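You operate a simulated robot arm through the tools that you are given. There is no shell and no other tool. Be economical: measure what you need, move in short steps, check, and stop when the job is done.

You are at the controls of a simulated two-armed robot. One attempt, no reset.

## Task
Open the grey cabinet door, fetch the white sign from the top shelf of the grey cabinet and set it on the top of the low bench and shut the door again. Then take the blue sign and leave it on the ledge past section b. Then switch the black switch on. The order counts. Set down upright: white sign, blue sign.
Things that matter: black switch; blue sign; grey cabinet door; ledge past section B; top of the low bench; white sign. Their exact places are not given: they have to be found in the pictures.

Only the result counts: the job must be done as asked and must still hold three seconds after the hand-in. Knocking over, shifting, dropping, spilling or breaking anything else fails it.

## Robot
Two 7-joint arms with two-finger parallel grippers on one trunk, on a base that drives. Base frame: it is fixed to the floor where the robot stands at the start and does not move with it; the origin is under the middle of the robot, x ahead of it, y to its left, z up. Units: mm, rad, N and s.
The left shoulder is at the start at [60, 143, 876], the right one opposite. With the tool pointing down near the work surface each hand reaches from about 320 to 740 mm from the robot's upright axis, wherever it stands, measured 20 degrees to its own side. Places, roughly: black switch [2100, 1500, 900]; blue sign [1500, -500, 1000]; grey cabinet door [600, -300, 700]; ledge past section B (80x22 cm) [3420, -320, 900]; top of the low bench [-2400, 1600, 700]. Payload 1.57 kg a hand.
The TCP of each hand is the grasp point between the finger pads, 30 mm short of the fingertips. In the tool frame z runs along the fingers and y along their closing line. The gripper opens to 110 mm. The fingers are 24 mm wide and 12 mm thick; the gripper's body (48 by 112 mm) begins 78 mm behind the TCP.
Orientation is that of the tool frame in the base frame, as a unit quaternion [x, y, z, w]. With the fingers straight down and closing along the base's y, the tool's x points along the base's -x, its y along +y and its z along -z.

## Interface
- The arms move only by the tool send_rows. It takes "left_steps", "right_steps" or both (then of equal length, played together; a hand with none holds still); each is a list of rows, each a list of 7 numbers: the opening, from 0 (shut) to 1 (fully open), then the shift along the base's x, y, z in units of 30 mm (1.0 is 30 mm), then the turn, a rotation vector about the base's x, y, z in units of 5 degrees (1.0 is 5 degrees). In form: [[jaw, dx, dy, dz, wx, wy, wz], ...]. A call has 1 to 12 rows; each row shifts and turns the commanded pose from where the row before left it. A call with a number of a shift or a turn outside -1 to 1 is refused whole. Rows are played at 5 a second. More than 50 mm and 0.15 rad between two rows, or a gripper value outside its range, and nothing of the call is played. A pose out of reach is approached as far as the arm can. The call stops where the force on the tool passes 40 N (or 10 N more than at its start, if that is more) or the arm is blocked; 0.2 s more then pass. Each finger travels about 45 mm/s and halts on what it meets, pressing with about 32 N; the grip force reading is that of the motor and also rises with nothing between the fingers. The clock runs only during rows and for 0.2 s after the last one: add rows that do not move to give the fingers time. The reply holds the time, the measured pose of the TCP, the force on the tool along the base axes, the opening and the grip force, in the units named above and with some noise, with the torque about the TCP (base axes, N m) and any sound that the robot's microphone picked up.
- Cameras (640 x 400 px; columns grow to the right, rows downward): "scene" is now at [42.5, 6.9, 1458.2]; the picture's right is [-0.09, -1.00, 0.00], its down [-0.86, 0.08, -0.51] and it looks along [0.51, -0.05, -0.86] (base axes); focal length 294 px, centre (320, 200). "left" rides on the left gripper at [70, -16, -141] in its tool frame; the picture's right is [0.23, 0.97, 0.00], its down [-0.86, 0.20, -0.48] and it looks along [-0.47, 0.11, 0.88] (tool axes); focal length 222 px, centre (320, 200). "right" rides on the right gripper at [70, 16, -141] in its tool frame; the picture's right is [-0.23, 0.97, 0.00], its down [-0.86, -0.20, -0.48] and it looks along [-0.47, -0.11, 0.88] (tool axes); focal length 222 px, centre (320, 200).
- grab_frame(camera): a new picture of that camera. It takes no simulated time.
- slide_trunk(by): slides the trunk up (or, below 0, down) by that many mm; the arms and the scene camera ride with it, the base frame stays. It gives what a move gives, with no picture.
- roll_base(legs): drives the robot by 1 to 6 legs, each [ahead, left, turn to the left] in mm, mm and rad, along the robot's own axes; the way and the turn of a leg run together, so that a leg with both is an arc; at most 1500 mm and 3.142 rad a leg. The arms and the cameras ride along, it lands a little off, and it stops where it bumps. It gives what a move gives.
- aim_head(pan, tilt): turns the head with the scene camera to pan (to the left, within 1.501 rad either way) and tilt (down, from -0.506 to 1.204), counted from straight ahead of the robot. It gives what a move gives.
- point_at(camera, pixels): there is no depth. For up to 12 entries [column, row, z] of the newest picture of that camera ("zoom" is the newest enlarged one), the place [x, y] in the base frame at which the ray of that pixel passes the height z, good to about 3 mm, but the place of the scene camera against the robot may be out by one fixed shift of up to 25 mm in any direction. It takes no simulated time.
- close_up(camera, box): a new picture of the part [left, top, right, bottom] of that camera's present view, enlarged. It takes no simulated time.
- finish_job(): hands the job in; it is judged then, once.

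Work in short steps. Measure before you move; look again where a grasp or a placing could have gone wrong, and mend it. You have 110 turns and 108 pictures in all, those below and enlarged ones among them. Open the grippers and draw the arms clear of the work before you hand the job in, unless the task says otherwise; then end with one line.

The tools are called as name(argument=value, ...) on one line, values as JSON. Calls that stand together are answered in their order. send_rows: Moves the arms, as the interface text tells. Its arguments: {"type":"object","properties":{"left_steps":{"type":"array","items":{"type":"array","items":{"type":"number"}}},"right_steps":{"type":"array","items":{"type":"array","items":{"type":"number"}}}},"required":[]} The other tools are called the same way: slide_trunk (by) slides the trunk up or down; roll_base (legs) drives the base; aim_head (pan, tilt) turns the head that bears the scene camera; grab_frame (camera) takes a picture; point_at (camera, pixels) gives the place at which the rays of pixels pass given heights; close_up (camera, box) takes an enlarged picture of a part of a camera's view; finish_job () hands the job in.

At the start:

```text
time_s: 0.0
left_ee_pos: [459.6, 42.6, 960.0]
left_tcp_rot: [0.0, 1.0, 0.0, 0.0]
left_ft_force: [-0.4, 0.7, 1.1]
left_moment: [0.02, 0.0, -0.03]
left_opening: 110.1
left_gripper_force: 0.1
right_ee_pos: [387.6, -251.3, 861.7]
right_tcp_rot: [0.0, 1.0, 0.001, 0.0]
right_ft_force: [-0.2, -0.7, 0.0]
right_moment: [-0.02, 0.03, 0.02]
right_opening: 109.9
right_gripper_force: 0.0
trunk travel left (down, up): [-475.0, 115.0]
robot x, y, heading: [-1.5, 0.9, 0.004]
head pan, tilt: [-0.093, 1.035]
```

scene: 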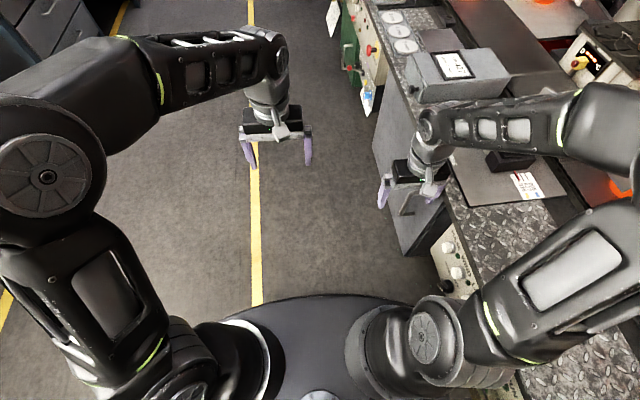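
right: 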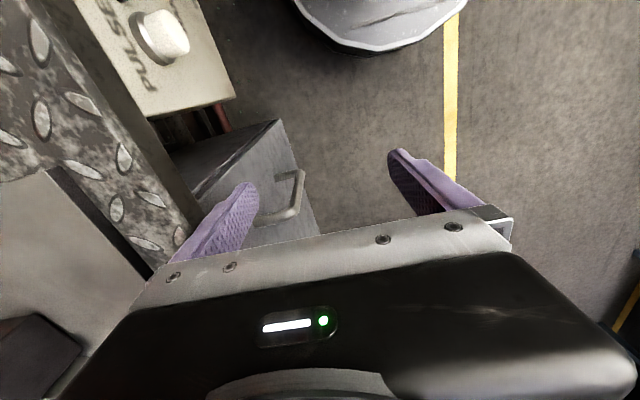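
left: 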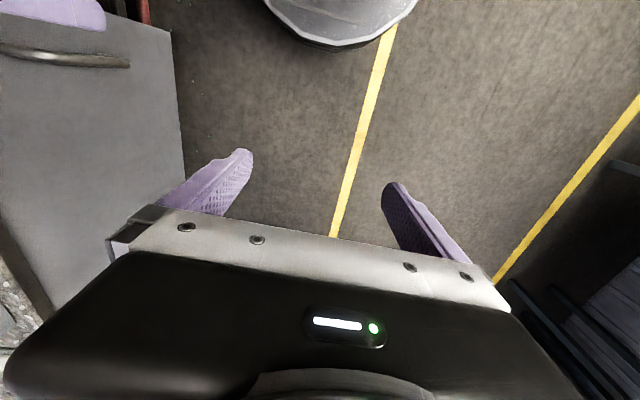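

The cabinet door seems to be under the bench on the right, facing left, with its handle near (408,205). I look around to get oriented.

aim_head(pan=-0.6, tilt=0.8)

grab_frame(camera="scene")

close_up(camera="left", box=[0, 0, 320, 200])

```text
time_s: 0.9
left_ee_pos: [458.2, 43.6, 961.0]
left_tcp_rot: [0.0, 1.0, -0.001, -0.001]
left_ft_force: [-0.1, -0.1, -0.4]
left_moment: [-0.04, 0.01, -0.02]
left_opening: 109.7
left_gripper_force: 0.1
right_ee_pos: [386.9, -252.0, 860.7]
right_tcp_rot: [-0.001, 1.0, 0.0, 0.0]
right_ft_force: [0.4, 0.5, -0.7]
right_moment: [0.0, 0.0, -0.02]
right_opening: 110.4
right_gripper_force: 0.2
trunk travel left (down, up): [-475.0, 115.0]
robot x, y, heading: [0.0, -2.8, -0.005]
head pan, tilt: [-0.6, 0.799]
```

```text
104 pictures are left
```

scene: 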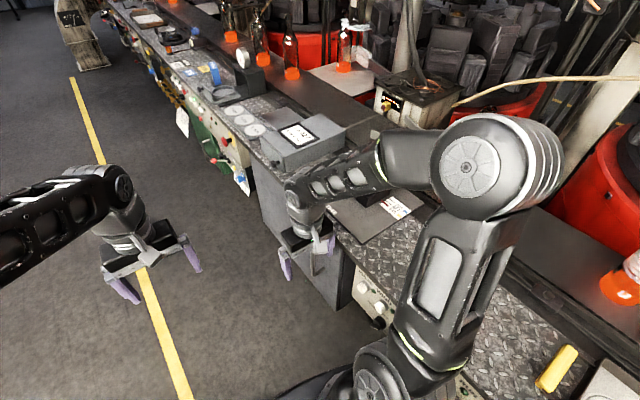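

```text
2.00 times, centred on (160, 100) of left
```

zoom: 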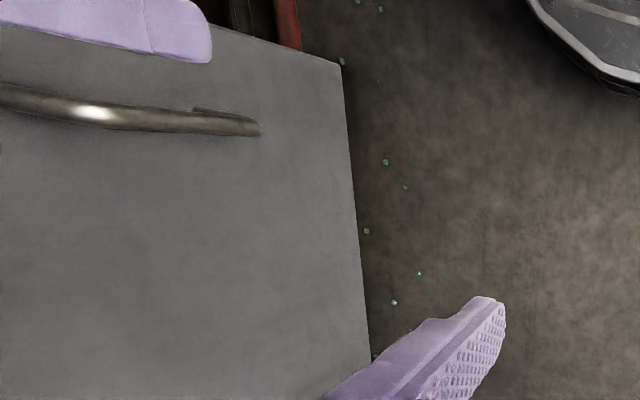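

The arm hides the cabinet. I back the base away a bit so that I can see the door directly.

roll_base(legs=[[-300, 350, 0]])

aim_head(pan=-0.6, tilt=0.7)

grab_frame(camera="scene")

```text
time_s: 3.7
left_ee_pos: [155.8, 393.9, 961.7]
left_tcp_rot: [-0.002, 1.0, 0.0, 0.0]
left_ft_force: [-0.3, -0.3, -0.1]
left_moment: [-0.03, 0.01, 0.01]
left_opening: 110.1
left_gripper_force: 0.0
right_ee_pos: [84.2, 100.6, 861.9]
right_tcp_rot: [-0.002, 1.0, -0.001, 0.0]
right_ft_force: [-0.2, 0.7, 0.1]
right_moment: [-0.02, -0.01, 0.01]
right_opening: 110.3
right_gripper_force: 0.0
trunk travel left (down, up): [-475.0, 115.0]
robot x, y, heading: [-304.3, 348.7, 0.005]
head pan, tilt: [-0.6, 0.799]
```

```text
time_s: 4.4
left_ee_pos: [156.8, 393.5, 961.2]
left_tcp_rot: [-0.002, 1.0, -0.001, 0.0]
left_ft_force: [0.5, 0.2, -1.1]
left_moment: [0.01, -0.01, 0.02]
left_opening: 109.9
left_gripper_force: 0.0
right_ee_pos: [85.7, 99.7, 860.9]
right_tcp_rot: [-0.003, 1.0, 0.0, 0.0]
right_ft_force: [-0.6, 0.0, -0.4]
right_moment: [0.02, -0.03, -0.01]
right_opening: 110.0
right_gripper_force: 0.1
trunk travel left (down, up): [-475.0, 115.0]
robot x, y, heading: [-300.5, 349.5, 0.001]
head pan, tilt: [-0.6, 0.7]
```

```text
102 pictures are left
```

scene: 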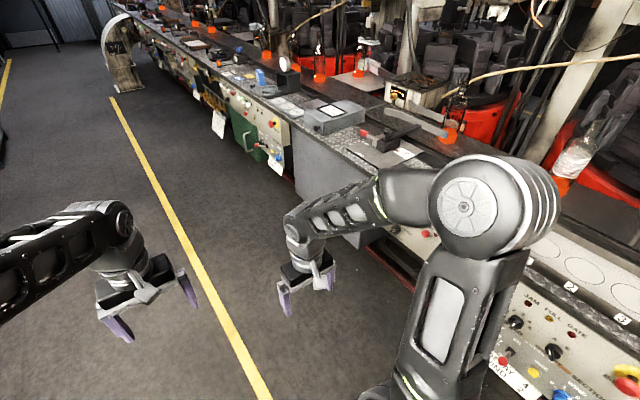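

The right arm still blocks the view. I turn the base left so the head can look past the right arm's outside.

roll_base(legs=[[0, 0, 0.85]])

aim_head(pan=-1.45, tilt=0.7)

grab_frame(camera="scene")

```text
time_s: 7.0
left_ee_pos: [-30.4, 722.1, 961.2]
left_tcp_rot: [-0.409, 0.912, 0.0, 0.0]
left_ft_force: [0.5, -0.1, 0.4]
left_moment: [0.0, -0.01, 0.0]
left_opening: 109.8
left_gripper_force: 0.1
right_ee_pos: [142.3, 472.9, 860.8]
right_tcp_rot: [-0.411, 0.912, 0.0, 0.0]
right_ft_force: [-0.8, 0.0, -0.3]
right_moment: [-0.02, 0.02, -0.01]
right_opening: 110.2
right_gripper_force: 0.2
trunk travel left (down, up): [-475.0, 115.0]
robot x, y, heading: [-299.1, 349.0, 0.842]
head pan, tilt: [-0.6, 0.7]
```

```text
time_s: 8.1
left_ee_pos: [-30.2, 722.4, 960.6]
left_tcp_rot: [-0.41, 0.912, -0.001, 0.0]
left_ft_force: [-0.9, 0.8, 0.3]
left_moment: [0.03, -0.01, -0.01]
left_opening: 110.0
left_gripper_force: 0.0
right_ee_pos: [143.1, 472.9, 861.7]
right_tcp_rot: [-0.411, 0.912, 0.0, 0.0]
right_ft_force: [0.3, 0.5, -0.6]
right_moment: [0.02, 0.0, 0.01]
right_opening: 109.8
right_gripper_force: 0.0
trunk travel left (down, up): [-475.0, 115.0]
robot x, y, heading: [-304.4, 347.5, 0.847]
head pan, tilt: [-1.45, 0.7]
```

```text
101 pictures are left
```

scene: 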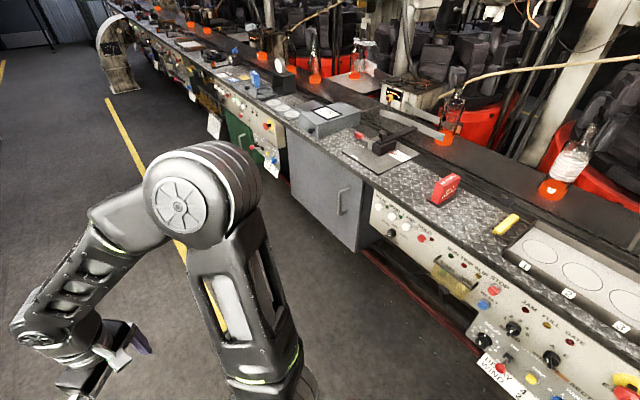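

close_up(camera="scene", box=[240, 80, 480, 260])

point_at(camera="scene", pixels=[[340, 200, 700], [286, 127, 850], [363, 188, 850], [293, 196, 500], [354, 250, 500]])

```text
2.22 times, centred on (360, 170) of scene
```

zoom: 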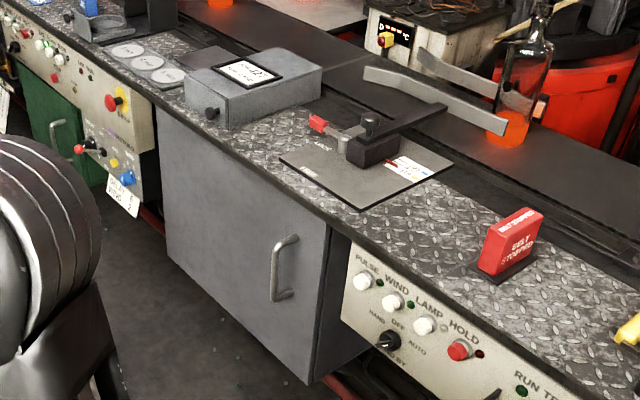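

```text
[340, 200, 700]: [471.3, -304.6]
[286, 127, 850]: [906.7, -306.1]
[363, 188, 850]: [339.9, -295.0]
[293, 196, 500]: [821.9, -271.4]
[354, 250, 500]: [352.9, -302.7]
```

The door faces +y at about y=-300, from x≈345 to x≈870. Its vertical handle is near x≈430, so the hinge is on the far-x side. I drive to stand in front of it facing -y.

roll_base(legs=[[532, -402, 0], [0, 0, -2.418]])

aim_head(pan=0.0, tilt=0.75)

grab_frame(camera="scene")

```text
time_s: 17.6
left_ee_pos: [378.9, 28.3, 962.3]
left_tcp_rot: [0.714, 0.7, 0.0, 0.0]
left_ft_force: [0.5, 0.4, -0.1]
left_moment: [-0.01, 0.02, 0.0]
left_opening: 110.0
left_gripper_force: 0.2
right_ee_pos: [87.6, 105.0, 861.0]
right_tcp_rot: [0.713, 0.701, 0.001, 0.0]
right_ft_force: [1.0, 0.3, -0.7]
right_moment: [0.0, -0.01, 0.0]
right_opening: 109.9
right_gripper_force: 0.0
trunk travel left (down, up): [-475.0, 115.0]
robot x, y, heading: [348.0, 487.9, -1.592]
head pan, tilt: [-1.45, 0.7]
```

```text
time_s: 19.2
left_ee_pos: [379.4, 27.8, 961.0]
left_tcp_rot: [0.713, 0.701, 0.001, 0.0]
left_ft_force: [0.2, -0.5, 1.1]
left_moment: [0.02, 0.01, 0.0]
left_opening: 109.8
left_gripper_force: 0.1
right_ee_pos: [86.2, 105.6, 861.2]
right_tcp_rot: [0.713, 0.701, 0.0, 0.0]
right_ft_force: [-0.4, -0.2, -0.7]
right_moment: [0.01, -0.02, 0.01]
right_opening: 109.9
right_gripper_force: 0.1
trunk travel left (down, up): [-475.0, 115.0]
robot x, y, heading: [345.5, 489.1, -1.585]
head pan, tilt: [0.0, 0.75]
```

```text
99 pictures are left
```

scene: 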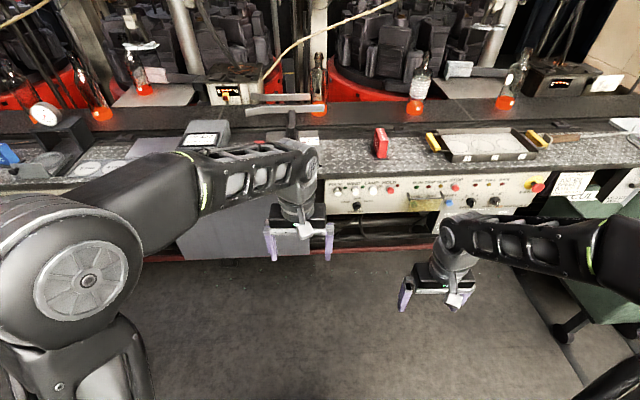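

Now I lower the trunk and turn the left hand to point forward (-y) at the handle.

slide_trunk(by=-200)

send_rows(left_steps=[[1, 0, 0, 0, -1, 0, 0], [1, 0, 0, 0, -1, 0, 0], [1, 0, 0, 0, -1, 0, 0], [1, 0, 0, 0, -1, 0, 0], [1, 0, 0, 0, -1, 0, 0], [1, 0, 0, 0, -1, 0, 0], [1, 0, 0, 0, -1, 0, 0], [1, 0, 0, 0, -1, 0, 0], [1, 0, 0, 0, -1, 0, 0], [1, 0, 0, 0, -1, 0, 0], [1, 0, 0, 0, -1, 0, 0], [1, 0, 0, 0, -1, 0, 0]])

send_rows(left_steps=[[1, 0, 0, 0, -1, 0, 0], [1, 0, 0, 0, -1, 0, 0], [1, 0, 0, 0, -1, 0, 0], [1, 0, 0, 0, -1, 0, 0], [1, 0, 0, 0, -1, 0, 0], [1, 0, 0, 0, -1, 0, 0], [1, 0, 0, -0.5, 0, 0, 0], [1, 0, 0, -0.5, 0, 0, 0]])

grab_frame(camera="left")

grab_frame(camera="scene")

```text
time_s: 21.3
left_ee_pos: [380.3, 27.8, 760.6]
left_tcp_rot: [0.714, 0.701, 0.0, 0.0]
left_ft_force: [-0.5, -0.1, -0.5]
left_moment: [0.0, 0.02, -0.02]
left_opening: 110.1
left_gripper_force: 0.0
right_ee_pos: [87.0, 104.1, 661.0]
right_tcp_rot: [0.713, 0.701, 0.0, 0.0]
right_ft_force: [-0.3, 0.2, -0.6]
right_moment: [0.0, -0.03, -0.01]
right_opening: 109.6
right_gripper_force: 0.1
trunk travel left (down, up): [-275.0, 315.0]
robot x, y, heading: [343.1, 488.8, -1.587]
head pan, tilt: [0.0, 0.75]
```

```text
time_s: 23.9
left_ee_pos: [378.9, 25.3, 761.7]
left_tcp_rot: [0.618, 0.607, -0.351, 0.355]
left_ft_force: [-0.2, 0.6, -0.5]
left_moment: [-0.03, 0.04, 0.01]
left_opening: 110.0
left_gripper_force: 0.1
right_ee_pos: [84.8, 105.7, 661.8]
right_tcp_rot: [0.713, 0.701, 0.0, 0.0]
right_ft_force: [0.1, -0.4, -0.4]
right_moment: [0.03, 0.01, 0.0]
right_opening: 109.9
right_gripper_force: 0.1
trunk travel left (down, up): [-275.0, 315.0]
robot x, y, heading: [343.4, 488.3, -1.589]
head pan, tilt: [0.0, 0.75]
```

```text
time_s: 25.7
left_ee_pos: [348.2, -1.6, 763.7]
left_tcp_rot: [0.506, 0.496, -0.494, 0.504]
left_ft_force: [0.4, -0.3, 0.0]
left_moment: [0.01, -0.01, 0.0]
left_opening: 109.8
left_gripper_force: 0.1
left hand out of reach, approached as far as the arm can: row 1, 2, 3, 6, 7, 8
right_ee_pos: [86.8, 106.6, 661.0]
right_tcp_rot: [0.713, 0.701, 0.0, -0.001]
right_ft_force: [0.4, -0.2, 0.2]
right_moment: [0.01, -0.03, 0.01]
right_opening: 110.1
right_gripper_force: 0.1
trunk travel left (down, up): [-275.0, 315.0]
robot x, y, heading: [348.8, 488.4, -1.589]
head pan, tilt: [0.0, 0.75]
```

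```text
98 pictures are left
```

left: 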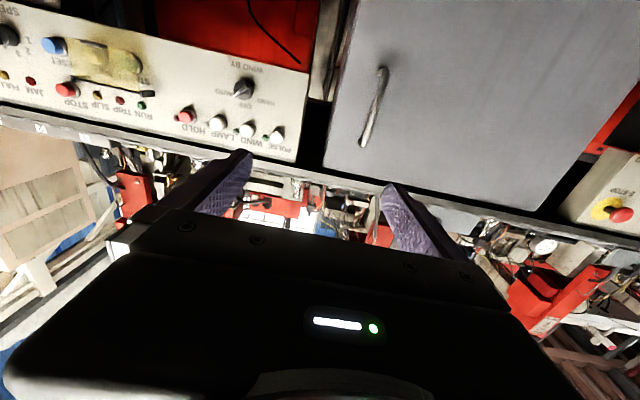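

```text
97 pictures are left
```

scene: 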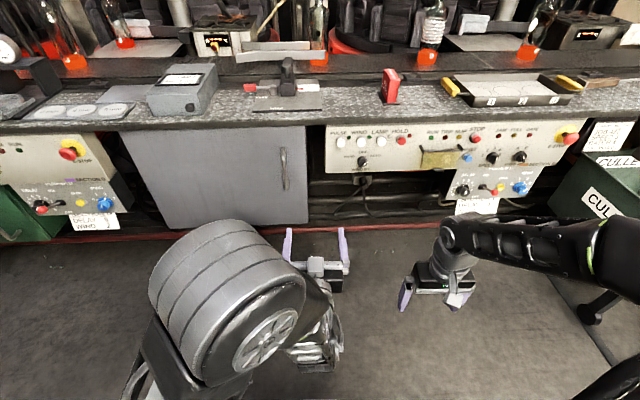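

The handle in the left picture runs (381,68)–(362,145), which gives x≈430, z≈711. I advance partway and measure again.

send_rows(left_steps=[[1, 0.2, -1, 0, 0, 0, 0], [1, 0.5, -1, 0, 0, 0, 0], [1, 0.5, -1, 0, 0, 0, 0], [1, 0.5, -1, 0, 0, 0, 0], [1, 0, -1, 0, 0, 0, 0]])

grab_frame(camera="left")

```text
time_s: 26.9
left_ee_pos: [399.6, -150.0, 762.9]
left_tcp_rot: [0.505, 0.495, -0.495, 0.505]
left_ft_force: [0.3, -0.4, -0.6]
left_moment: [-0.03, 0.0, -0.04]
left_opening: 110.1
left_gripper_force: 0.2
right_ee_pos: [86.9, 104.2, 661.8]
right_tcp_rot: [0.713, 0.701, 0.001, -0.001]
right_ft_force: [-1.0, 0.0, -0.3]
right_moment: [0.0, 0.04, 0.01]
right_opening: 109.7
right_gripper_force: 0.0
trunk travel left (down, up): [-275.0, 315.0]
robot x, y, heading: [344.6, 492.3, -1.586]
head pan, tilt: [0.0, 0.75]
```

```text
96 pictures are left
```

left: 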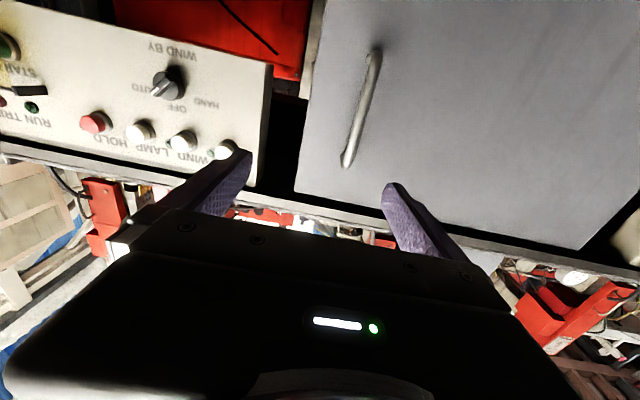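

The door plane is y≈-302, and the handle sits at x≈433, z 657–788. I align with it and move in.

send_rows(left_steps=[[1, 0.55, 0, -0.7, 0, 0, 0], [1, 0.55, 0, -0.7, 0, 0, 0], [1, 0, -0.6, 0, 0, 0, 0], [1, 0, -1, 0, 0, 0, 0], [1, 0, -0.7, 0, 0, 0, 0]])

grab_frame(camera="left")

```text
time_s: 28.1
left_ee_pos: [433.3, -221.0, 720.3]
left_tcp_rot: [0.504, 0.496, -0.495, 0.504]
left_ft_force: [1.0, 0.8, -0.5]
left_moment: [-0.02, -0.04, 0.01]
left_opening: 109.9
left_gripper_force: 0.1
right_ee_pos: [86.5, 105.4, 661.2]
right_tcp_rot: [0.713, 0.701, 0.001, 0.0]
right_ft_force: [0.5, 0.4, 0.6]
right_moment: [-0.04, 0.01, 0.01]
right_opening: 110.1
right_gripper_force: 0.1
trunk travel left (down, up): [-275.0, 315.0]
robot x, y, heading: [346.4, 486.3, -1.589]
head pan, tilt: [0.0, 0.75]
```

```text
95 pictures are left
```

left: 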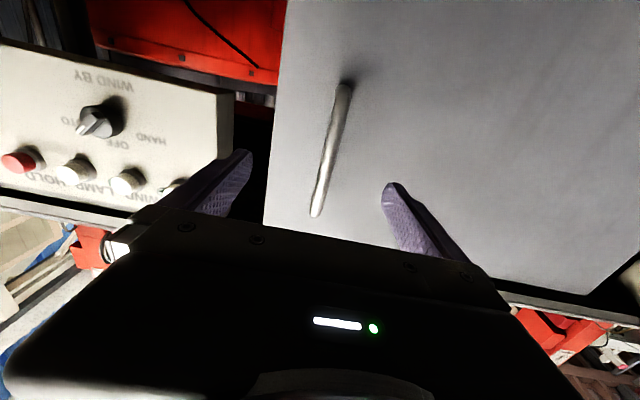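

The bar at (330,150) lies between the fingers. I advance about 40 mm and close on it.

send_rows(left_steps=[[1, 0, -0.7, 0, 0, 0, 0], [1, 0, -0.65, 0, 0, 0, 0], [0, 0, 0, 0, 0, 0, 0], [0, 0, 0, 0, 0, 0, 0], [0, 0, 0, 0, 0, 0, 0], [0, 0, 0, 0, 0, 0, 0], [0, 0, 0, 0, 0, 0, 0], [0, 0, 0, 0, 0, 0, 0], [0, 0, 0, 0, 0, 0, 0]])

grab_frame(camera="left")

```text
time_s: 30.1
left_ee_pos: [436.2, -259.9, 720.5]
left_tcp_rot: [0.504, 0.497, -0.494, 0.505]
left_ft_force: [15.9, 23.2, 1.5]
left_moment: [0.43, -0.29, 1.67]
left_opening: 0.1
left_gripper_force: 18.1
right_ee_pos: [89.3, 106.4, 662.1]
right_tcp_rot: [0.712, 0.702, -0.001, 0.0]
right_ft_force: [-0.3, -0.3, 0.8]
right_moment: [-0.02, 0.03, 0.02]
right_opening: 110.2
right_gripper_force: 0.1
trunk travel left (down, up): [-275.0, 315.0]
robot x, y, heading: [342.7, 485.8, -1.587]
head pan, tilt: [0.0, 0.75]
```

```text
94 pictures are left
```

left: 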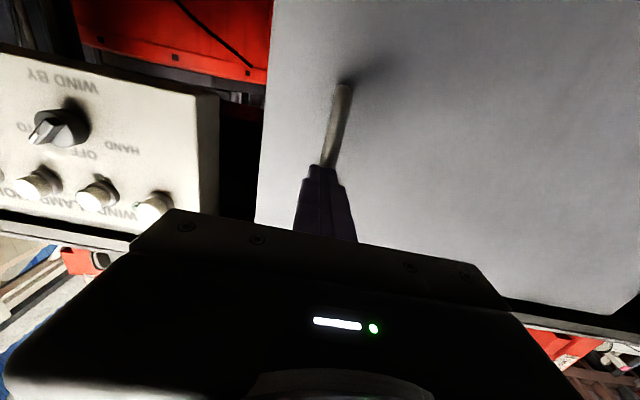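

The fingers closed to 0 in front of the bar and only press on it, so the bar is farther in. I back off, open, advance further and close again.

send_rows(left_steps=[[0, 0, 0.7, 0, 0, 0, 0], [1, 0, 0, 0, 0, 0, 0], [1, 0, 0, 0, 0, 0, 0], [1, 0, 0, 0, 0, 0, 0], [1, 0, 0, 0, 0, 0, 0], [1, 0, 0, 0, 0, 0, 0], [1, 0, 0, 0, 0, 0, 0], [1, 0, -0.8, 0, 0, 0, 0], [1, 0, -0.8, 0, 0, 0, 0]])

grab_frame(camera="left")

```text
time_s: 32.1
left_ee_pos: [432.7, -290.2, 721.5]
left_tcp_rot: [0.504, 0.497, -0.495, 0.505]
left_ft_force: [-0.4, -0.4, -0.3]
left_moment: [-0.01, -0.01, 0.01]
left_opening: 110.0
left_gripper_force: 0.0
right_ee_pos: [87.4, 105.2, 661.6]
right_tcp_rot: [0.713, 0.701, 0.0, 0.0]
right_ft_force: [0.1, 0.6, -0.7]
right_moment: [-0.01, -0.01, -0.01]
right_opening: 110.1
right_gripper_force: 0.1
trunk travel left (down, up): [-275.0, 315.0]
robot x, y, heading: [347.3, 490.5, -1.589]
head pan, tilt: [0.0, 0.75]
```

```text
93 pictures are left
```

left: 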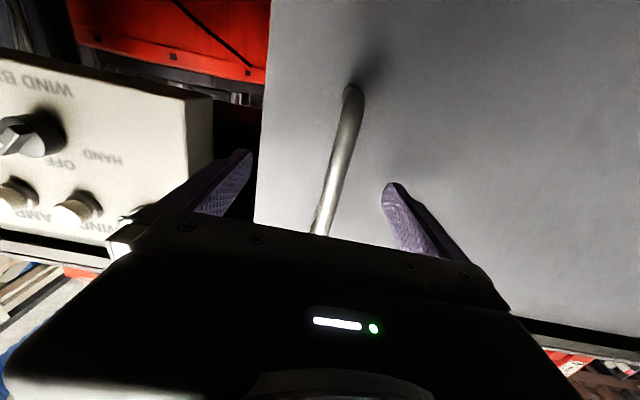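

Now at y=-290 with no contact. I close here.

send_rows(left_steps=[[0, 0, 0, 0, 0, 0, 0], [0, 0, 0, 0, 0, 0, 0], [0, 0, 0, 0, 0, 0, 0], [0, 0, 0, 0, 0, 0, 0], [0, 0, 0, 0, 0, 0, 0], [0, 0, 0, 0, 0, 0, 0], [0, 0, 0, 0, 0, 0, 0]])

```text
time_s: 33.7
left_ee_pos: [441.0, -289.6, 720.8]
left_tcp_rot: [0.501, 0.499, -0.494, 0.507]
left_ft_force: [29.7, 1.8, 2.2]
left_moment: [-0.01, 0.61, 0.21]
left_opening: 14.0
left_gripper_force: 27.3
right_ee_pos: [89.0, 104.6, 661.6]
right_tcp_rot: [0.712, 0.702, 0.0, -0.001]
right_ft_force: [-0.3, -0.4, -0.2]
right_moment: [0.01, 0.03, -0.01]
right_opening: 109.8
right_gripper_force: 0.1
trunk travel left (down, up): [-275.0, 315.0]
robot x, y, heading: [343.8, 485.8, -1.587]
head pan, tilt: [0.0, 0.75]
```

The bar is gripped (opening 14 mm). I pull along an arc about a hinge at roughly x≈900, starting with a small sweep.

send_rows(left_steps=[[0, 0.3, 0.9, 0, 0, 0, -0.74], [0, 0.1, 0.98, 0, 0, 0, -0.74], [0, 0.16, 0.97, 0, 0, 0, -0.74], [0, 0.22, 0.96, 0, 0, 0, -0.74]])

```text
time_s: 34.0
left_ee_pos: [442.6, -282.3, 721.7]
left_tcp_rot: [0.501, 0.499, -0.491, 0.509]
left_ft_force: [3.3, -1.2, -0.3]
left_moment: [0.37, 0.74, 0.15]
left_opening: 14.1
left_gripper_force: 30.3
left hand out of reach, approached as far as the arm can: row 1
right_ee_pos: [89.0, 104.9, 661.2]
right_tcp_rot: [0.713, 0.702, -0.001, 0.0]
right_ft_force: [0.2, 0.0, 0.0]
right_moment: [0.01, -0.02, -0.03]
right_opening: 110.0
right_gripper_force: 0.0
trunk travel left (down, up): [-275.0, 315.0]
robot x, y, heading: [339.6, 487.0, -1.587]
head pan, tilt: [0.0, 0.75]
stopped in row 1 (left hand): the force on the tool passed its limit at 46 N (the readings are from after the stop); the commanded pose is now the measured one
```

It moved about 7 mm but tripped the force limit. I pull more slowly without turning the hand.

send_rows(left_steps=[[0, 0, 0.25, 0, 0, 0, 0], [0, 0, 0.25, 0, 0, 0, 0], [0, 0, 0.3, 0, 0, 0, 0], [0, 0.03, 0.4, 0, 0, 0, 0], [0, 0.03, 0.4, 0, 0, 0, 0], [0, 0.05, 0.4, 0, 0, 0, 0]])

```text
time_s: 35.5
left_ee_pos: [451.2, -222.6, 721.6]
left_tcp_rot: [0.5, 0.501, -0.489, 0.51]
left_ft_force: [25.7, -5.7, -5.7]
left_moment: [0.49, 0.74, 0.17]
left_opening: 13.7
left_gripper_force: 30.1
right_ee_pos: [91.0, 105.2, 660.9]
right_tcp_rot: [0.712, 0.702, 0.0, -0.002]
right_ft_force: [-0.3, 0.5, 0.2]
right_moment: [0.01, 0.01, -0.01]
right_opening: 110.0
right_gripper_force: 0.1
trunk travel left (down, up): [-275.0, 315.0]
robot x, y, heading: [346.3, 488.5, -1.585]
head pan, tilt: [0.0, 0.75]
```

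The arc fits a hinge near (901,-330) with radius 462. I continue along that arc.

send_rows(left_steps=[[0, 0.39, 0.77, 0, 0, 0, -0.3], [0, 0.25, 0.77, 0, 0, 0, -0.3], [0, 0.29, 0.75, 0, 0, 0, -0.3], [0, 0.33, 0.74, 0, 0, 0, -0.3], [0, 0.36, 0.72, 0, 0, 0, -0.3], [0, 0.4, 0.7, 0, 0, 0, -0.3], [0, 0.44, 0.68, 0, 0, 0, -0.3], [0, 0.47, 0.65, 0, 0, 0, -0.3], [0, 0.51, 0.63, 0, 0, 0, -0.3]])

grab_frame(camera="scene")

```text
time_s: 35.9
left_ee_pos: [454.7, -202.5, 722.8]
left_tcp_rot: [0.499, 0.504, -0.484, 0.512]
left_ft_force: [3.3, 0.1, -2.4]
left_moment: [0.57, 0.72, 0.12]
left_opening: 14.0
left_gripper_force: 30.3
left hand out of reach, approached as far as the arm can: row 1, 2
right_ee_pos: [89.7, 104.2, 660.3]
right_tcp_rot: [0.712, 0.702, 0.001, 0.0]
right_ft_force: [-0.5, 0.0, -1.0]
right_moment: [0.0, 0.03, -0.02]
right_opening: 110.0
right_gripper_force: 0.1
trunk travel left (down, up): [-275.0, 315.0]
robot x, y, heading: [345.3, 486.1, -1.582]
head pan, tilt: [0.0, 0.75]
stopped in row 2 (left hand): the force on the tool passed its limit at 44 N (the readings are from after the stop); the commanded pose is now the measured one
```

```text
92 pictures are left
```

scene: 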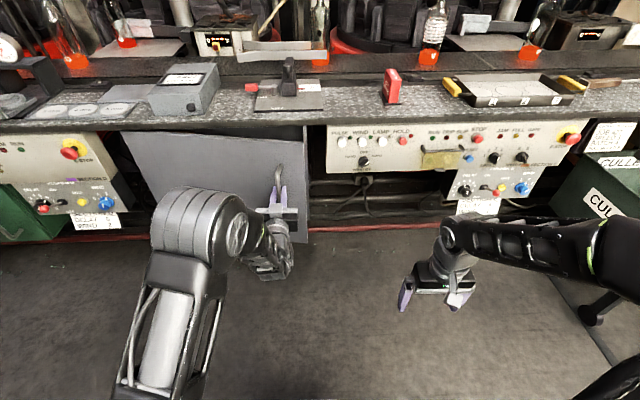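

The faster pull trips the limit, so I continue in slow 14 mm steps along the arc without turning the hand.

send_rows(left_steps=[[0, 0.14, 0.3, 0, 0, 0, 0], [0, 0.155, 0.43, 0, 0, 0, 0], [0, 0.17, 0.45, 0, 0, 0, 0], [0, 0.183, 0.447, 0, 0, 0, 0], [0, 0.197, 0.44, 0, 0, 0, 0], [0, 0.21, 0.434, 0, 0, 0, 0], [0, 0.225, 0.428, 0, 0, 0, 0], [0, 0.238, 0.42, 0, 0, 0, 0], [0, 0.25, 0.413, 0, 0, 0, 0], [0, 0.264, 0.405, 0, 0, 0, 0], [0, 0.277, 0.396, 0, 0, 0, 0], [0, 0.289, 0.387, 0, 0, 0, 0]])

```text
time_s: 37.4
left_ee_pos: [483.0, -124.4, 723.2]
left_tcp_rot: [0.496, 0.511, -0.474, 0.518]
left_ft_force: [5.2, -1.9, -5.6]
left_moment: [0.58, 0.74, 0.11]
left_opening: 14.2
left_gripper_force: 30.8
left hand out of reach, approached as far as the arm can: row 4, 5, 6, 7
right_ee_pos: [89.5, 103.8, 660.9]
right_tcp_rot: [0.711, 0.703, 0.001, -0.001]
right_ft_force: [0.5, -0.3, -0.4]
right_moment: [-0.03, -0.01, -0.03]
right_opening: 109.9
right_gripper_force: 0.0
trunk travel left (down, up): [-275.0, 315.0]
robot x, y, heading: [347.2, 486.9, -1.58]
head pan, tilt: [0.0, 0.75]
stopped in row 7 (left hand): the force on the tool passed its limit at 43 N (the readings are from after the stop); the commanded pose is now the measured one
```

The arm can't retract further in this pose. I use the base instead, turning the whole robot rigidly about the hinge in a small arc.

roll_base(legs=[[-67, 98, -0.12]])

```text
time_s: 38.6
left_ee_pos: [507.9, -76.5, 722.8]
left_tcp_rot: [0.527, 0.478, -0.506, 0.487]
left_ft_force: [2.8, -1.2, -18.7]
left_moment: [0.25, 0.82, 0.02]
left_opening: 14.1
left_gripper_force: 30.2
right_ee_pos: [148.7, 195.7, 660.5]
right_tcp_rot: [0.752, 0.659, 0.001, 0.0]
right_ft_force: [0.5, 0.5, 0.4]
right_moment: [-0.04, 0.0, -0.02]
right_opening: 109.9
right_gripper_force: 0.1
trunk travel left (down, up): [-275.0, 315.0]
robot x, y, heading: [448.8, 547.5, -1.703]
head pan, tilt: [0.0, 0.75]
```

That works with low force. I continue the same arc.

roll_base(legs=[[-70, 104, -0.127], [-70, 104, -0.127], [-70, 104, -0.127]])

grab_frame(camera="scene")

```text
time_s: 40.8
left_ee_pos: [579.9, 13.6, 722.9]
left_tcp_rot: [0.586, 0.405, -0.567, 0.414]
left_ft_force: [1.1, -1.4, 2.8]
left_moment: [0.75, 0.54, -0.04]
left_opening: 14.0
left_gripper_force: 30.7
right_ee_pos: [307.0, 363.5, 660.8]
right_tcp_rot: [0.829, 0.559, 0.0, 0.0]
right_ft_force: [0.1, 0.3, -0.6]
right_moment: [-0.01, 0.02, 0.01]
right_opening: 110.0
right_gripper_force: 0.1
trunk travel left (down, up): [-275.0, 315.0]
robot x, y, heading: [684.3, 630.0, -1.953]
head pan, tilt: [0.0, 0.75]
stopped in leg 2: the force on the tool passed its limit at 41 N (the readings are from after the stop); the commanded pose is now the measured one
```

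```text
91 pictures are left
```

scene: 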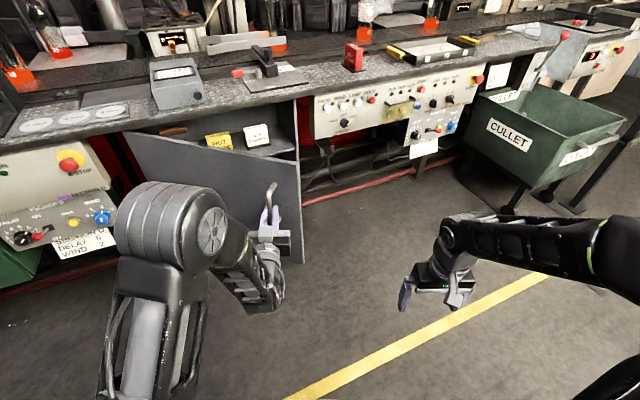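

The door is at about 47°, and the white sign and a yellow one are visible on the shelf. I continue the arc.

roll_base(legs=[[-56, 81, -0.1], [-56, 81, -0.1], [-56, 81, -0.1], [-56, 81, -0.1]])

```text
time_s: 44.2
left_ee_pos: [736.0, 113.5, 722.9]
left_tcp_rot: [0.657, 0.277, -0.639, 0.289]
left_ft_force: [-11.8, 28.3, -3.6]
left_moment: [0.72, 0.41, -0.2]
left_opening: 13.9
left_gripper_force: 30.7
right_ee_pos: [622.1, 540.1, 661.4]
right_tcp_rot: [0.924, 0.382, 0.0, 0.0]
right_ft_force: [-0.1, 0.1, 0.6]
right_moment: [0.02, 0.04, 0.01]
right_opening: 110.0
right_gripper_force: 0.1
trunk travel left (down, up): [-275.0, 315.0]
robot x, y, heading: [1077.6, 634.3, -2.358]
head pan, tilt: [0.0, 0.75]
```

The door is at about 69°. Two more small legs follow, with a slight inward correction to relieve the radial force.

roll_base(legs=[[-48, 81, -0.1], [-54, 81, -0.1], [-54, 81, -0.1]])

grab_frame(camera="scene")

```text
time_s: 46.5
left_ee_pos: [829.9, 139.6, 722.0]
left_tcp_rot: [0.686, 0.194, -0.671, 0.203]
left_ft_force: [-0.9, 0.1, 0.9]
left_moment: [0.71, 0.3, 0.02]
left_opening: 14.0
left_gripper_force: 30.1
right_ee_pos: [819.6, 572.2, 661.6]
right_tcp_rot: [0.961, 0.275, -0.001, 0.0]
right_ft_force: [-0.3, 0.0, 0.8]
right_moment: [-0.03, -0.01, 0.02]
right_opening: 110.0
right_gripper_force: 0.2
trunk travel left (down, up): [-275.0, 315.0]
robot x, y, heading: [1282.7, 559.7, -2.588]
head pan, tilt: [0.0, 0.75]
stopped in leg 3: the force on the tool passed its limit at 43 N (the readings are from after the stop); the commanded pose is now the measured one
```

```text
90 pictures are left
```

scene: 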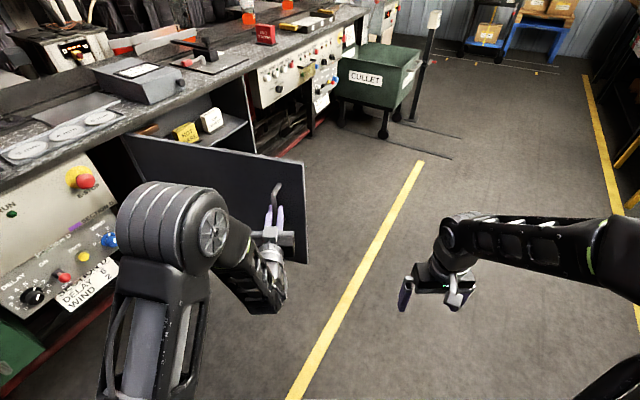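

The door is open at about 81°. I release the handle and back away.

send_rows(left_steps=[[1, 0, 0, 0, 0, 0, 0], [1, 0, 0, 0, 0, 0, 0], [1, 0, 0, 0, 0, 0, 0], [1, 0, 0, 0, 0, 0, 0], [1, 0, 0, 0, 0, 0, 0], [1, 0, 0, 0, 0, 0, 0], [1, 0, 0, 0, 0, 0, 0]])

roll_base(legs=[[-250, 0, 0], [0, -450, 0]])

grab_frame(camera="scene")

```text
time_s: 48.1
left_ee_pos: [828.4, 139.8, 722.1]
left_tcp_rot: [0.687, 0.194, -0.67, 0.205]
left_ft_force: [0.3, -0.9, -0.1]
left_moment: [0.01, 0.0, 0.0]
left_opening: 110.1
left_gripper_force: 0.0
right_ee_pos: [819.8, 571.4, 660.9]
right_tcp_rot: [0.962, 0.274, -0.001, 0.0]
right_ft_force: [0.2, 0.1, -1.0]
right_moment: [0.01, -0.03, -0.03]
right_opening: 109.6
right_gripper_force: 0.1
trunk travel left (down, up): [-275.0, 315.0]
robot x, y, heading: [1281.0, 563.2, -2.587]
head pan, tilt: [0.0, 0.75]
```

```text
time_s: 52.2
left_ee_pos: [806.4, 647.5, 722.8]
left_tcp_rot: [0.686, 0.196, -0.669, 0.208]
left_ft_force: [-0.6, 0.3, -0.4]
left_moment: [-0.01, 0.0, 0.01]
left_opening: 110.2
left_gripper_force: 0.0
right_ee_pos: [794.2, 1080.3, 660.4]
right_tcp_rot: [0.961, 0.277, 0.0, 0.0]
right_ft_force: [-0.3, -0.3, 0.3]
right_moment: [-0.01, -0.01, 0.0]
right_opening: 110.2
right_gripper_force: 0.1
trunk travel left (down, up): [-275.0, 315.0]
robot x, y, heading: [1252.4, 1070.8, -2.582]
head pan, tilt: [0.0, 0.75]
```

```text
89 pictures are left
```

scene: 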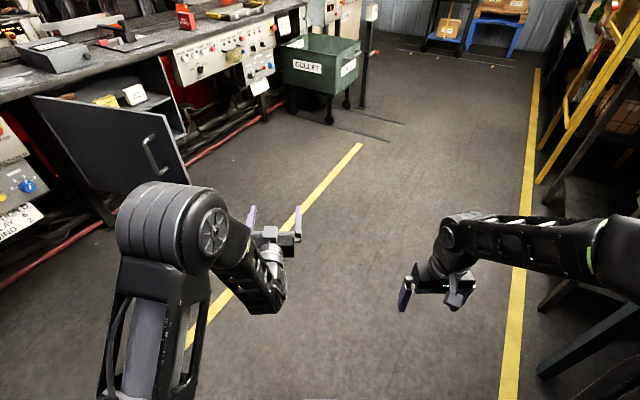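

Next I drive around in front of the open cabinet, facing -y.

roll_base(legs=[[781, -170, 0], [0, 0, 1.01]])

aim_head(pan=0.0, tilt=0.6)

grab_frame(camera="scene")

grab_frame(camera="left")

```text
time_s: 59.1
left_ee_pos: [613.0, 194.8, 723.5]
left_tcp_rot: [0.509, 0.499, -0.49, 0.501]
left_ft_force: [-0.6, 0.8, 0.1]
left_moment: [0.01, 0.03, -0.03]
left_opening: 109.7
left_gripper_force: 0.0
right_ee_pos: [244.5, 420.5, 661.9]
right_tcp_rot: [0.712, 0.702, 0.0, 0.0]
right_ft_force: [0.0, 0.6, -0.4]
right_moment: [0.0, 0.01, 0.01]
right_opening: 109.6
right_gripper_force: 0.0
trunk travel left (down, up): [-275.0, 315.0]
robot x, y, heading: [500.8, 806.3, -1.59]
head pan, tilt: [0.0, 0.75]
```

```text
time_s: 59.8
left_ee_pos: [612.9, 195.5, 722.5]
left_tcp_rot: [0.509, 0.5, -0.489, 0.502]
left_ft_force: [-1.1, 0.5, 0.1]
left_moment: [0.0, -0.01, -0.04]
left_opening: 109.9
left_gripper_force: 0.0
right_ee_pos: [242.9, 419.4, 662.0]
right_tcp_rot: [0.712, 0.702, 0.0, 0.0]
right_ft_force: [1.0, 0.5, -0.5]
right_moment: [0.01, 0.0, 0.01]
right_opening: 109.7
right_gripper_force: 0.1
trunk travel left (down, up): [-275.0, 315.0]
robot x, y, heading: [499.6, 807.4, -1.587]
head pan, tilt: [0.0, 0.6]
```

```text
88 pictures are left
```

scene: 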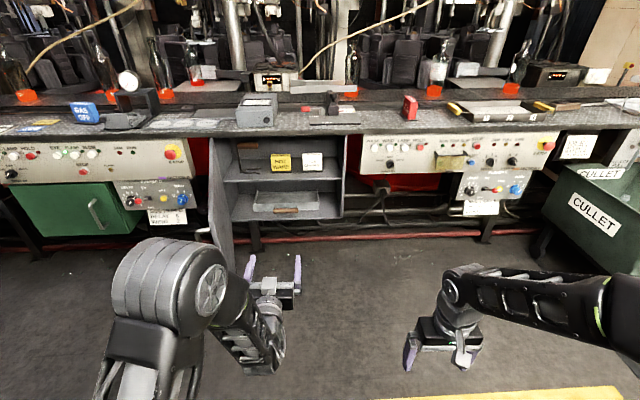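

```text
87 pictures are left
```

left: 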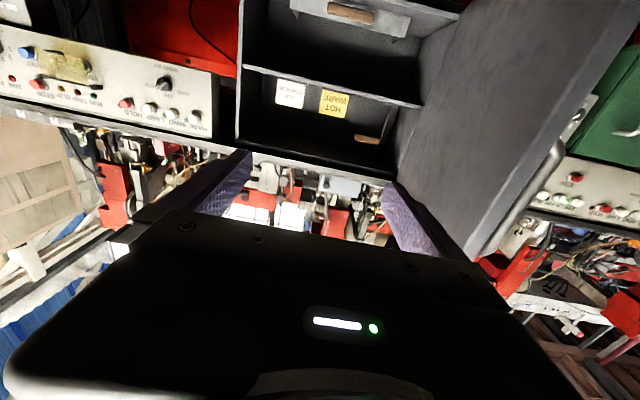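

The white sign sits at (291,93) in the left view, with the yellow HOT sign right beside it. I zoom in for the geometry.

close_up(camera="scene", box=[215, 120, 365, 220])

close_up(camera="left", box=[230, 50, 430, 180])

```text
4.00 times, centred on (290, 170) of scene
```

zoom: 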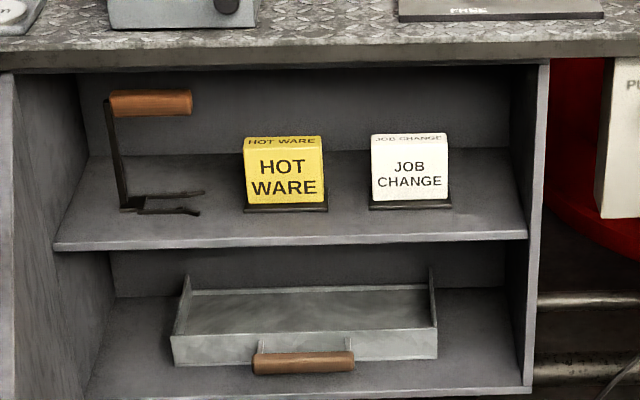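

```text
3.08 times, centred on (330, 115) of left
```

zoom: 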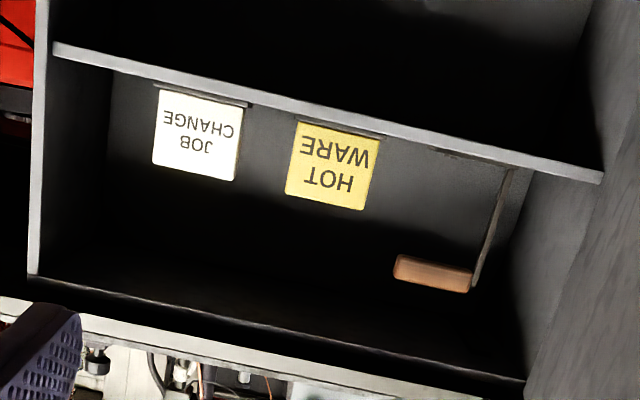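

I measure the sign base, panel and shelf edge with the scene camera at plausible heights.

point_at(camera="scene", pixels=[[317.5, 172, 665], [307.5, 172.2, 665], [328, 172, 665], [317, 153.5, 745], [307.8, 162, 705], [327, 161, 705], [290, 181, 665], [340, 179.5, 665], [285, 136.5, 860], [215, 138.5, 860], [351, 136, 860]])

point_at(camera="left", pixels=[[333, 86, 660], [291.6, 92, 700]])

```text
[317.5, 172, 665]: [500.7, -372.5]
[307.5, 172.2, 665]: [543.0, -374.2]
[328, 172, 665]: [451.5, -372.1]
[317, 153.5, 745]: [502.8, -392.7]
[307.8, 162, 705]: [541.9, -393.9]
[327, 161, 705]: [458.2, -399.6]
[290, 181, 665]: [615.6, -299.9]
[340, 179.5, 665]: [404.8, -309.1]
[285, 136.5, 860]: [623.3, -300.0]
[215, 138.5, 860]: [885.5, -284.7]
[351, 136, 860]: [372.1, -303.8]
```

```text
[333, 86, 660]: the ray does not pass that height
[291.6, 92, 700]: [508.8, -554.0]
```

By the hand camera the sign is near x≈523, y≈-400, with a panel about 84 wide. I drive the base closer and look again.

roll_base(legs=[[400, -90, 0]])

grab_frame(camera="left")

```text
time_s: 62.4
left_ee_pos: [515.8, -205.4, 722.6]
left_tcp_rot: [0.509, 0.5, -0.488, 0.502]
left_ft_force: [0.4, 0.0, 0.1]
left_moment: [0.03, 0.0, -0.03]
left_opening: 110.0
left_gripper_force: 0.0
right_ee_pos: [146.9, 18.8, 661.6]
right_tcp_rot: [0.711, 0.703, -0.001, 0.0]
right_ft_force: [0.0, 0.3, 0.1]
right_moment: [0.01, 0.0, -0.01]
right_opening: 109.8
right_gripper_force: 0.0
trunk travel left (down, up): [-275.0, 315.0]
robot x, y, heading: [403.8, 403.8, -1.582]
head pan, tilt: [0.0, 0.6]
```

```text
84 pictures are left
```

left: 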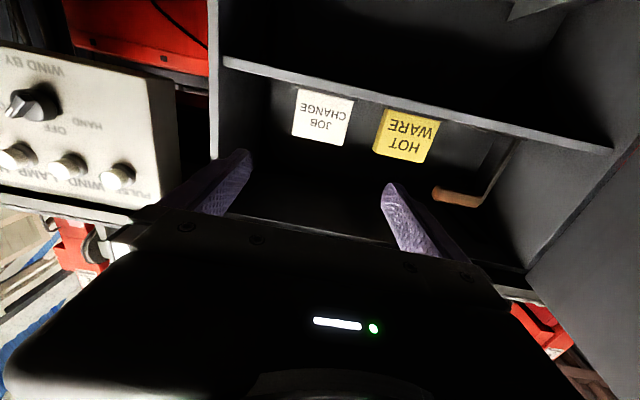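

The sign is near (516, -395, 694), well aligned with the hand. I lower by 20 mm and advance, then check.

send_rows(left_steps=[[1, 0, 0, -0.7, 0, 0, 0], [1, 0, -1, 0, 0, 0, 0], [1, 0, -1, 0, 0, 0, 0], [1, 0, -1, 0, 0, 0, 0], [1, 0, -0.8, 0, 0, 0, 0]])

grab_frame(camera="left")

```text
time_s: 63.5
left_ee_pos: [504.1, -321.5, 706.3]
left_tcp_rot: [0.507, 0.502, -0.486, 0.504]
left_ft_force: [0.2, -0.1, -0.1]
left_moment: [-0.02, 0.02, -0.02]
left_opening: 110.1
left_gripper_force: 0.0
left hand out of reach, approached as far as the arm can: row 1, 2, 4
right_ee_pos: [146.8, 18.3, 660.2]
right_tcp_rot: [0.711, 0.703, 0.001, 0.0]
right_ft_force: [-0.1, 0.0, -0.1]
right_moment: [0.01, 0.03, 0.03]
right_opening: 109.9
right_gripper_force: 0.0
trunk travel left (down, up): [-275.0, 315.0]
robot x, y, heading: [402.0, 405.7, -1.582]
head pan, tilt: [0.0, 0.6]
```

```text
83 pictures are left
```

left: 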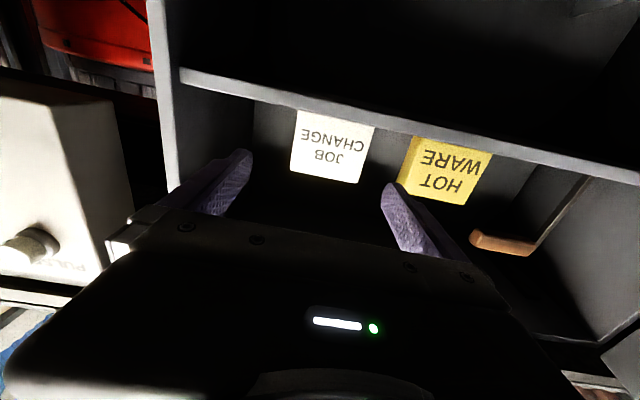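

The sign is at about (518, -415, 697) and my hand at x=504. I shift +x and advance 50 mm, then check.

send_rows(left_steps=[[1, 0.45, 0, 0, 0, 0, 0], [1, 0, -0.6, 0, 0, 0, 0], [1, 0, -0.6, 0, 0, 0, 0]])

grab_frame(camera="left")

```text
time_s: 64.3
left_ee_pos: [504.0, -355.8, 708.1]
left_tcp_rot: [0.507, 0.503, -0.485, 0.505]
left_ft_force: [0.1, 0.3, -0.3]
left_moment: [0.02, 0.0, 0.02]
left_opening: 109.7
left_gripper_force: 0.0
left hand out of reach, approached as far as the arm can: row 1
right_ee_pos: [147.5, 20.2, 662.2]
right_tcp_rot: [0.711, 0.703, 0.0, 0.0]
right_ft_force: [0.6, 1.0, 0.2]
right_moment: [0.0, 0.0, 0.0]
right_opening: 110.2
right_gripper_force: 0.1
trunk travel left (down, up): [-275.0, 315.0]
robot x, y, heading: [402.1, 404.8, -1.583]
head pan, tilt: [0.0, 0.6]
```

```text
82 pictures are left
```

left: 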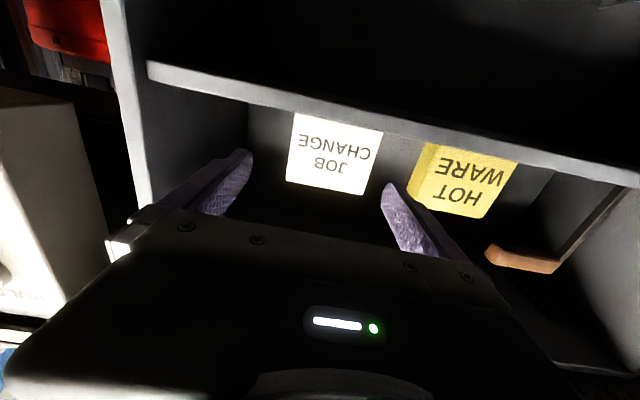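

The arm no longer moves in x, so I nudge the base 12 mm left (toward +x).

roll_base(legs=[[0, 12, 0]])

grab_frame(camera="left")

```text
time_s: 65.1
left_ee_pos: [517.2, -355.2, 707.8]
left_tcp_rot: [0.506, 0.503, -0.485, 0.505]
left_ft_force: [0.4, 0.5, -0.5]
left_moment: [-0.03, -0.04, -0.04]
left_opening: 110.0
left_gripper_force: 0.0
right_ee_pos: [158.6, 18.9, 660.2]
right_tcp_rot: [0.711, 0.703, 0.0, 0.0]
right_ft_force: [0.1, -0.7, 0.1]
right_moment: [-0.03, 0.0, 0.02]
right_opening: 109.9
right_gripper_force: 0.0
trunk travel left (down, up): [-275.0, 315.0]
robot x, y, heading: [415.2, 400.3, -1.581]
head pan, tilt: [0.0, 0.6]
```

```text
81 pictures are left
```

left: 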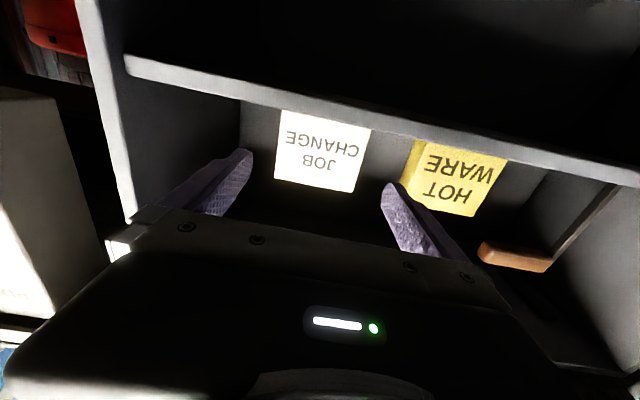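

The sign is now centred between the fingers (±40 mm). I drive straight ahead 40 mm and check.

roll_base(legs=[[40, 0, 0]])

grab_frame(camera="left")

```text
time_s: 66.0
left_ee_pos: [516.2, -395.7, 707.6]
left_tcp_rot: [0.507, 0.503, -0.486, 0.505]
left_ft_force: [0.0, -0.7, -0.6]
left_moment: [-0.01, -0.02, -0.01]
left_opening: 110.0
left_gripper_force: 0.1
right_ee_pos: [159.7, -20.4, 661.6]
right_tcp_rot: [0.711, 0.703, -0.001, 0.0]
right_ft_force: [0.0, 0.1, 0.1]
right_moment: [-0.01, -0.02, -0.04]
right_opening: 110.0
right_gripper_force: 0.0
trunk travel left (down, up): [-275.0, 315.0]
robot x, y, heading: [415.8, 362.3, -1.584]
head pan, tilt: [0.0, 0.6]
```

```text
80 pictures are left
```

left: 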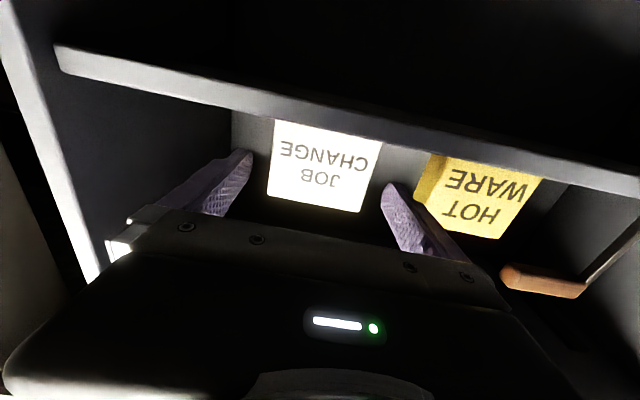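

The scale change puts the sign's front face at about y≈-400. I advance another 22 mm and close.

roll_base(legs=[[22, 0, 0]])

grab_frame(camera="left")

```text
time_s: 66.8
left_ee_pos: [517.0, -417.9, 707.5]
left_tcp_rot: [0.507, 0.503, -0.486, 0.504]
left_ft_force: [-0.3, -0.3, 0.1]
left_moment: [0.03, 0.0, 0.02]
left_opening: 109.8
left_gripper_force: 0.0
right_ee_pos: [159.1, -42.2, 661.3]
right_tcp_rot: [0.711, 0.703, 0.0, 0.0]
right_ft_force: [0.1, -1.0, 0.1]
right_moment: [0.0, -0.03, 0.01]
right_opening: 110.2
right_gripper_force: 0.0
trunk travel left (down, up): [-275.0, 315.0]
robot x, y, heading: [415.6, 342.1, -1.585]
head pan, tilt: [0.0, 0.6]
```

```text
79 pictures are left
```

left: 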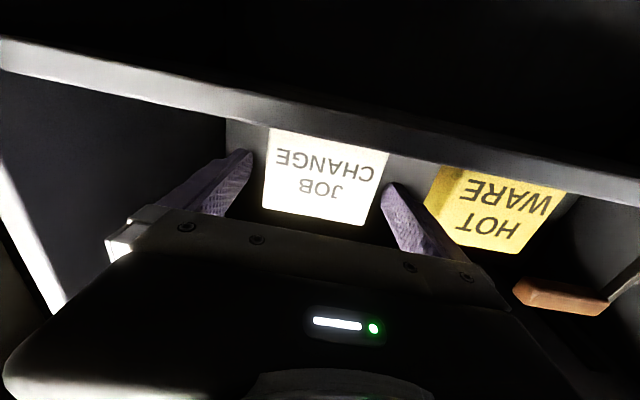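

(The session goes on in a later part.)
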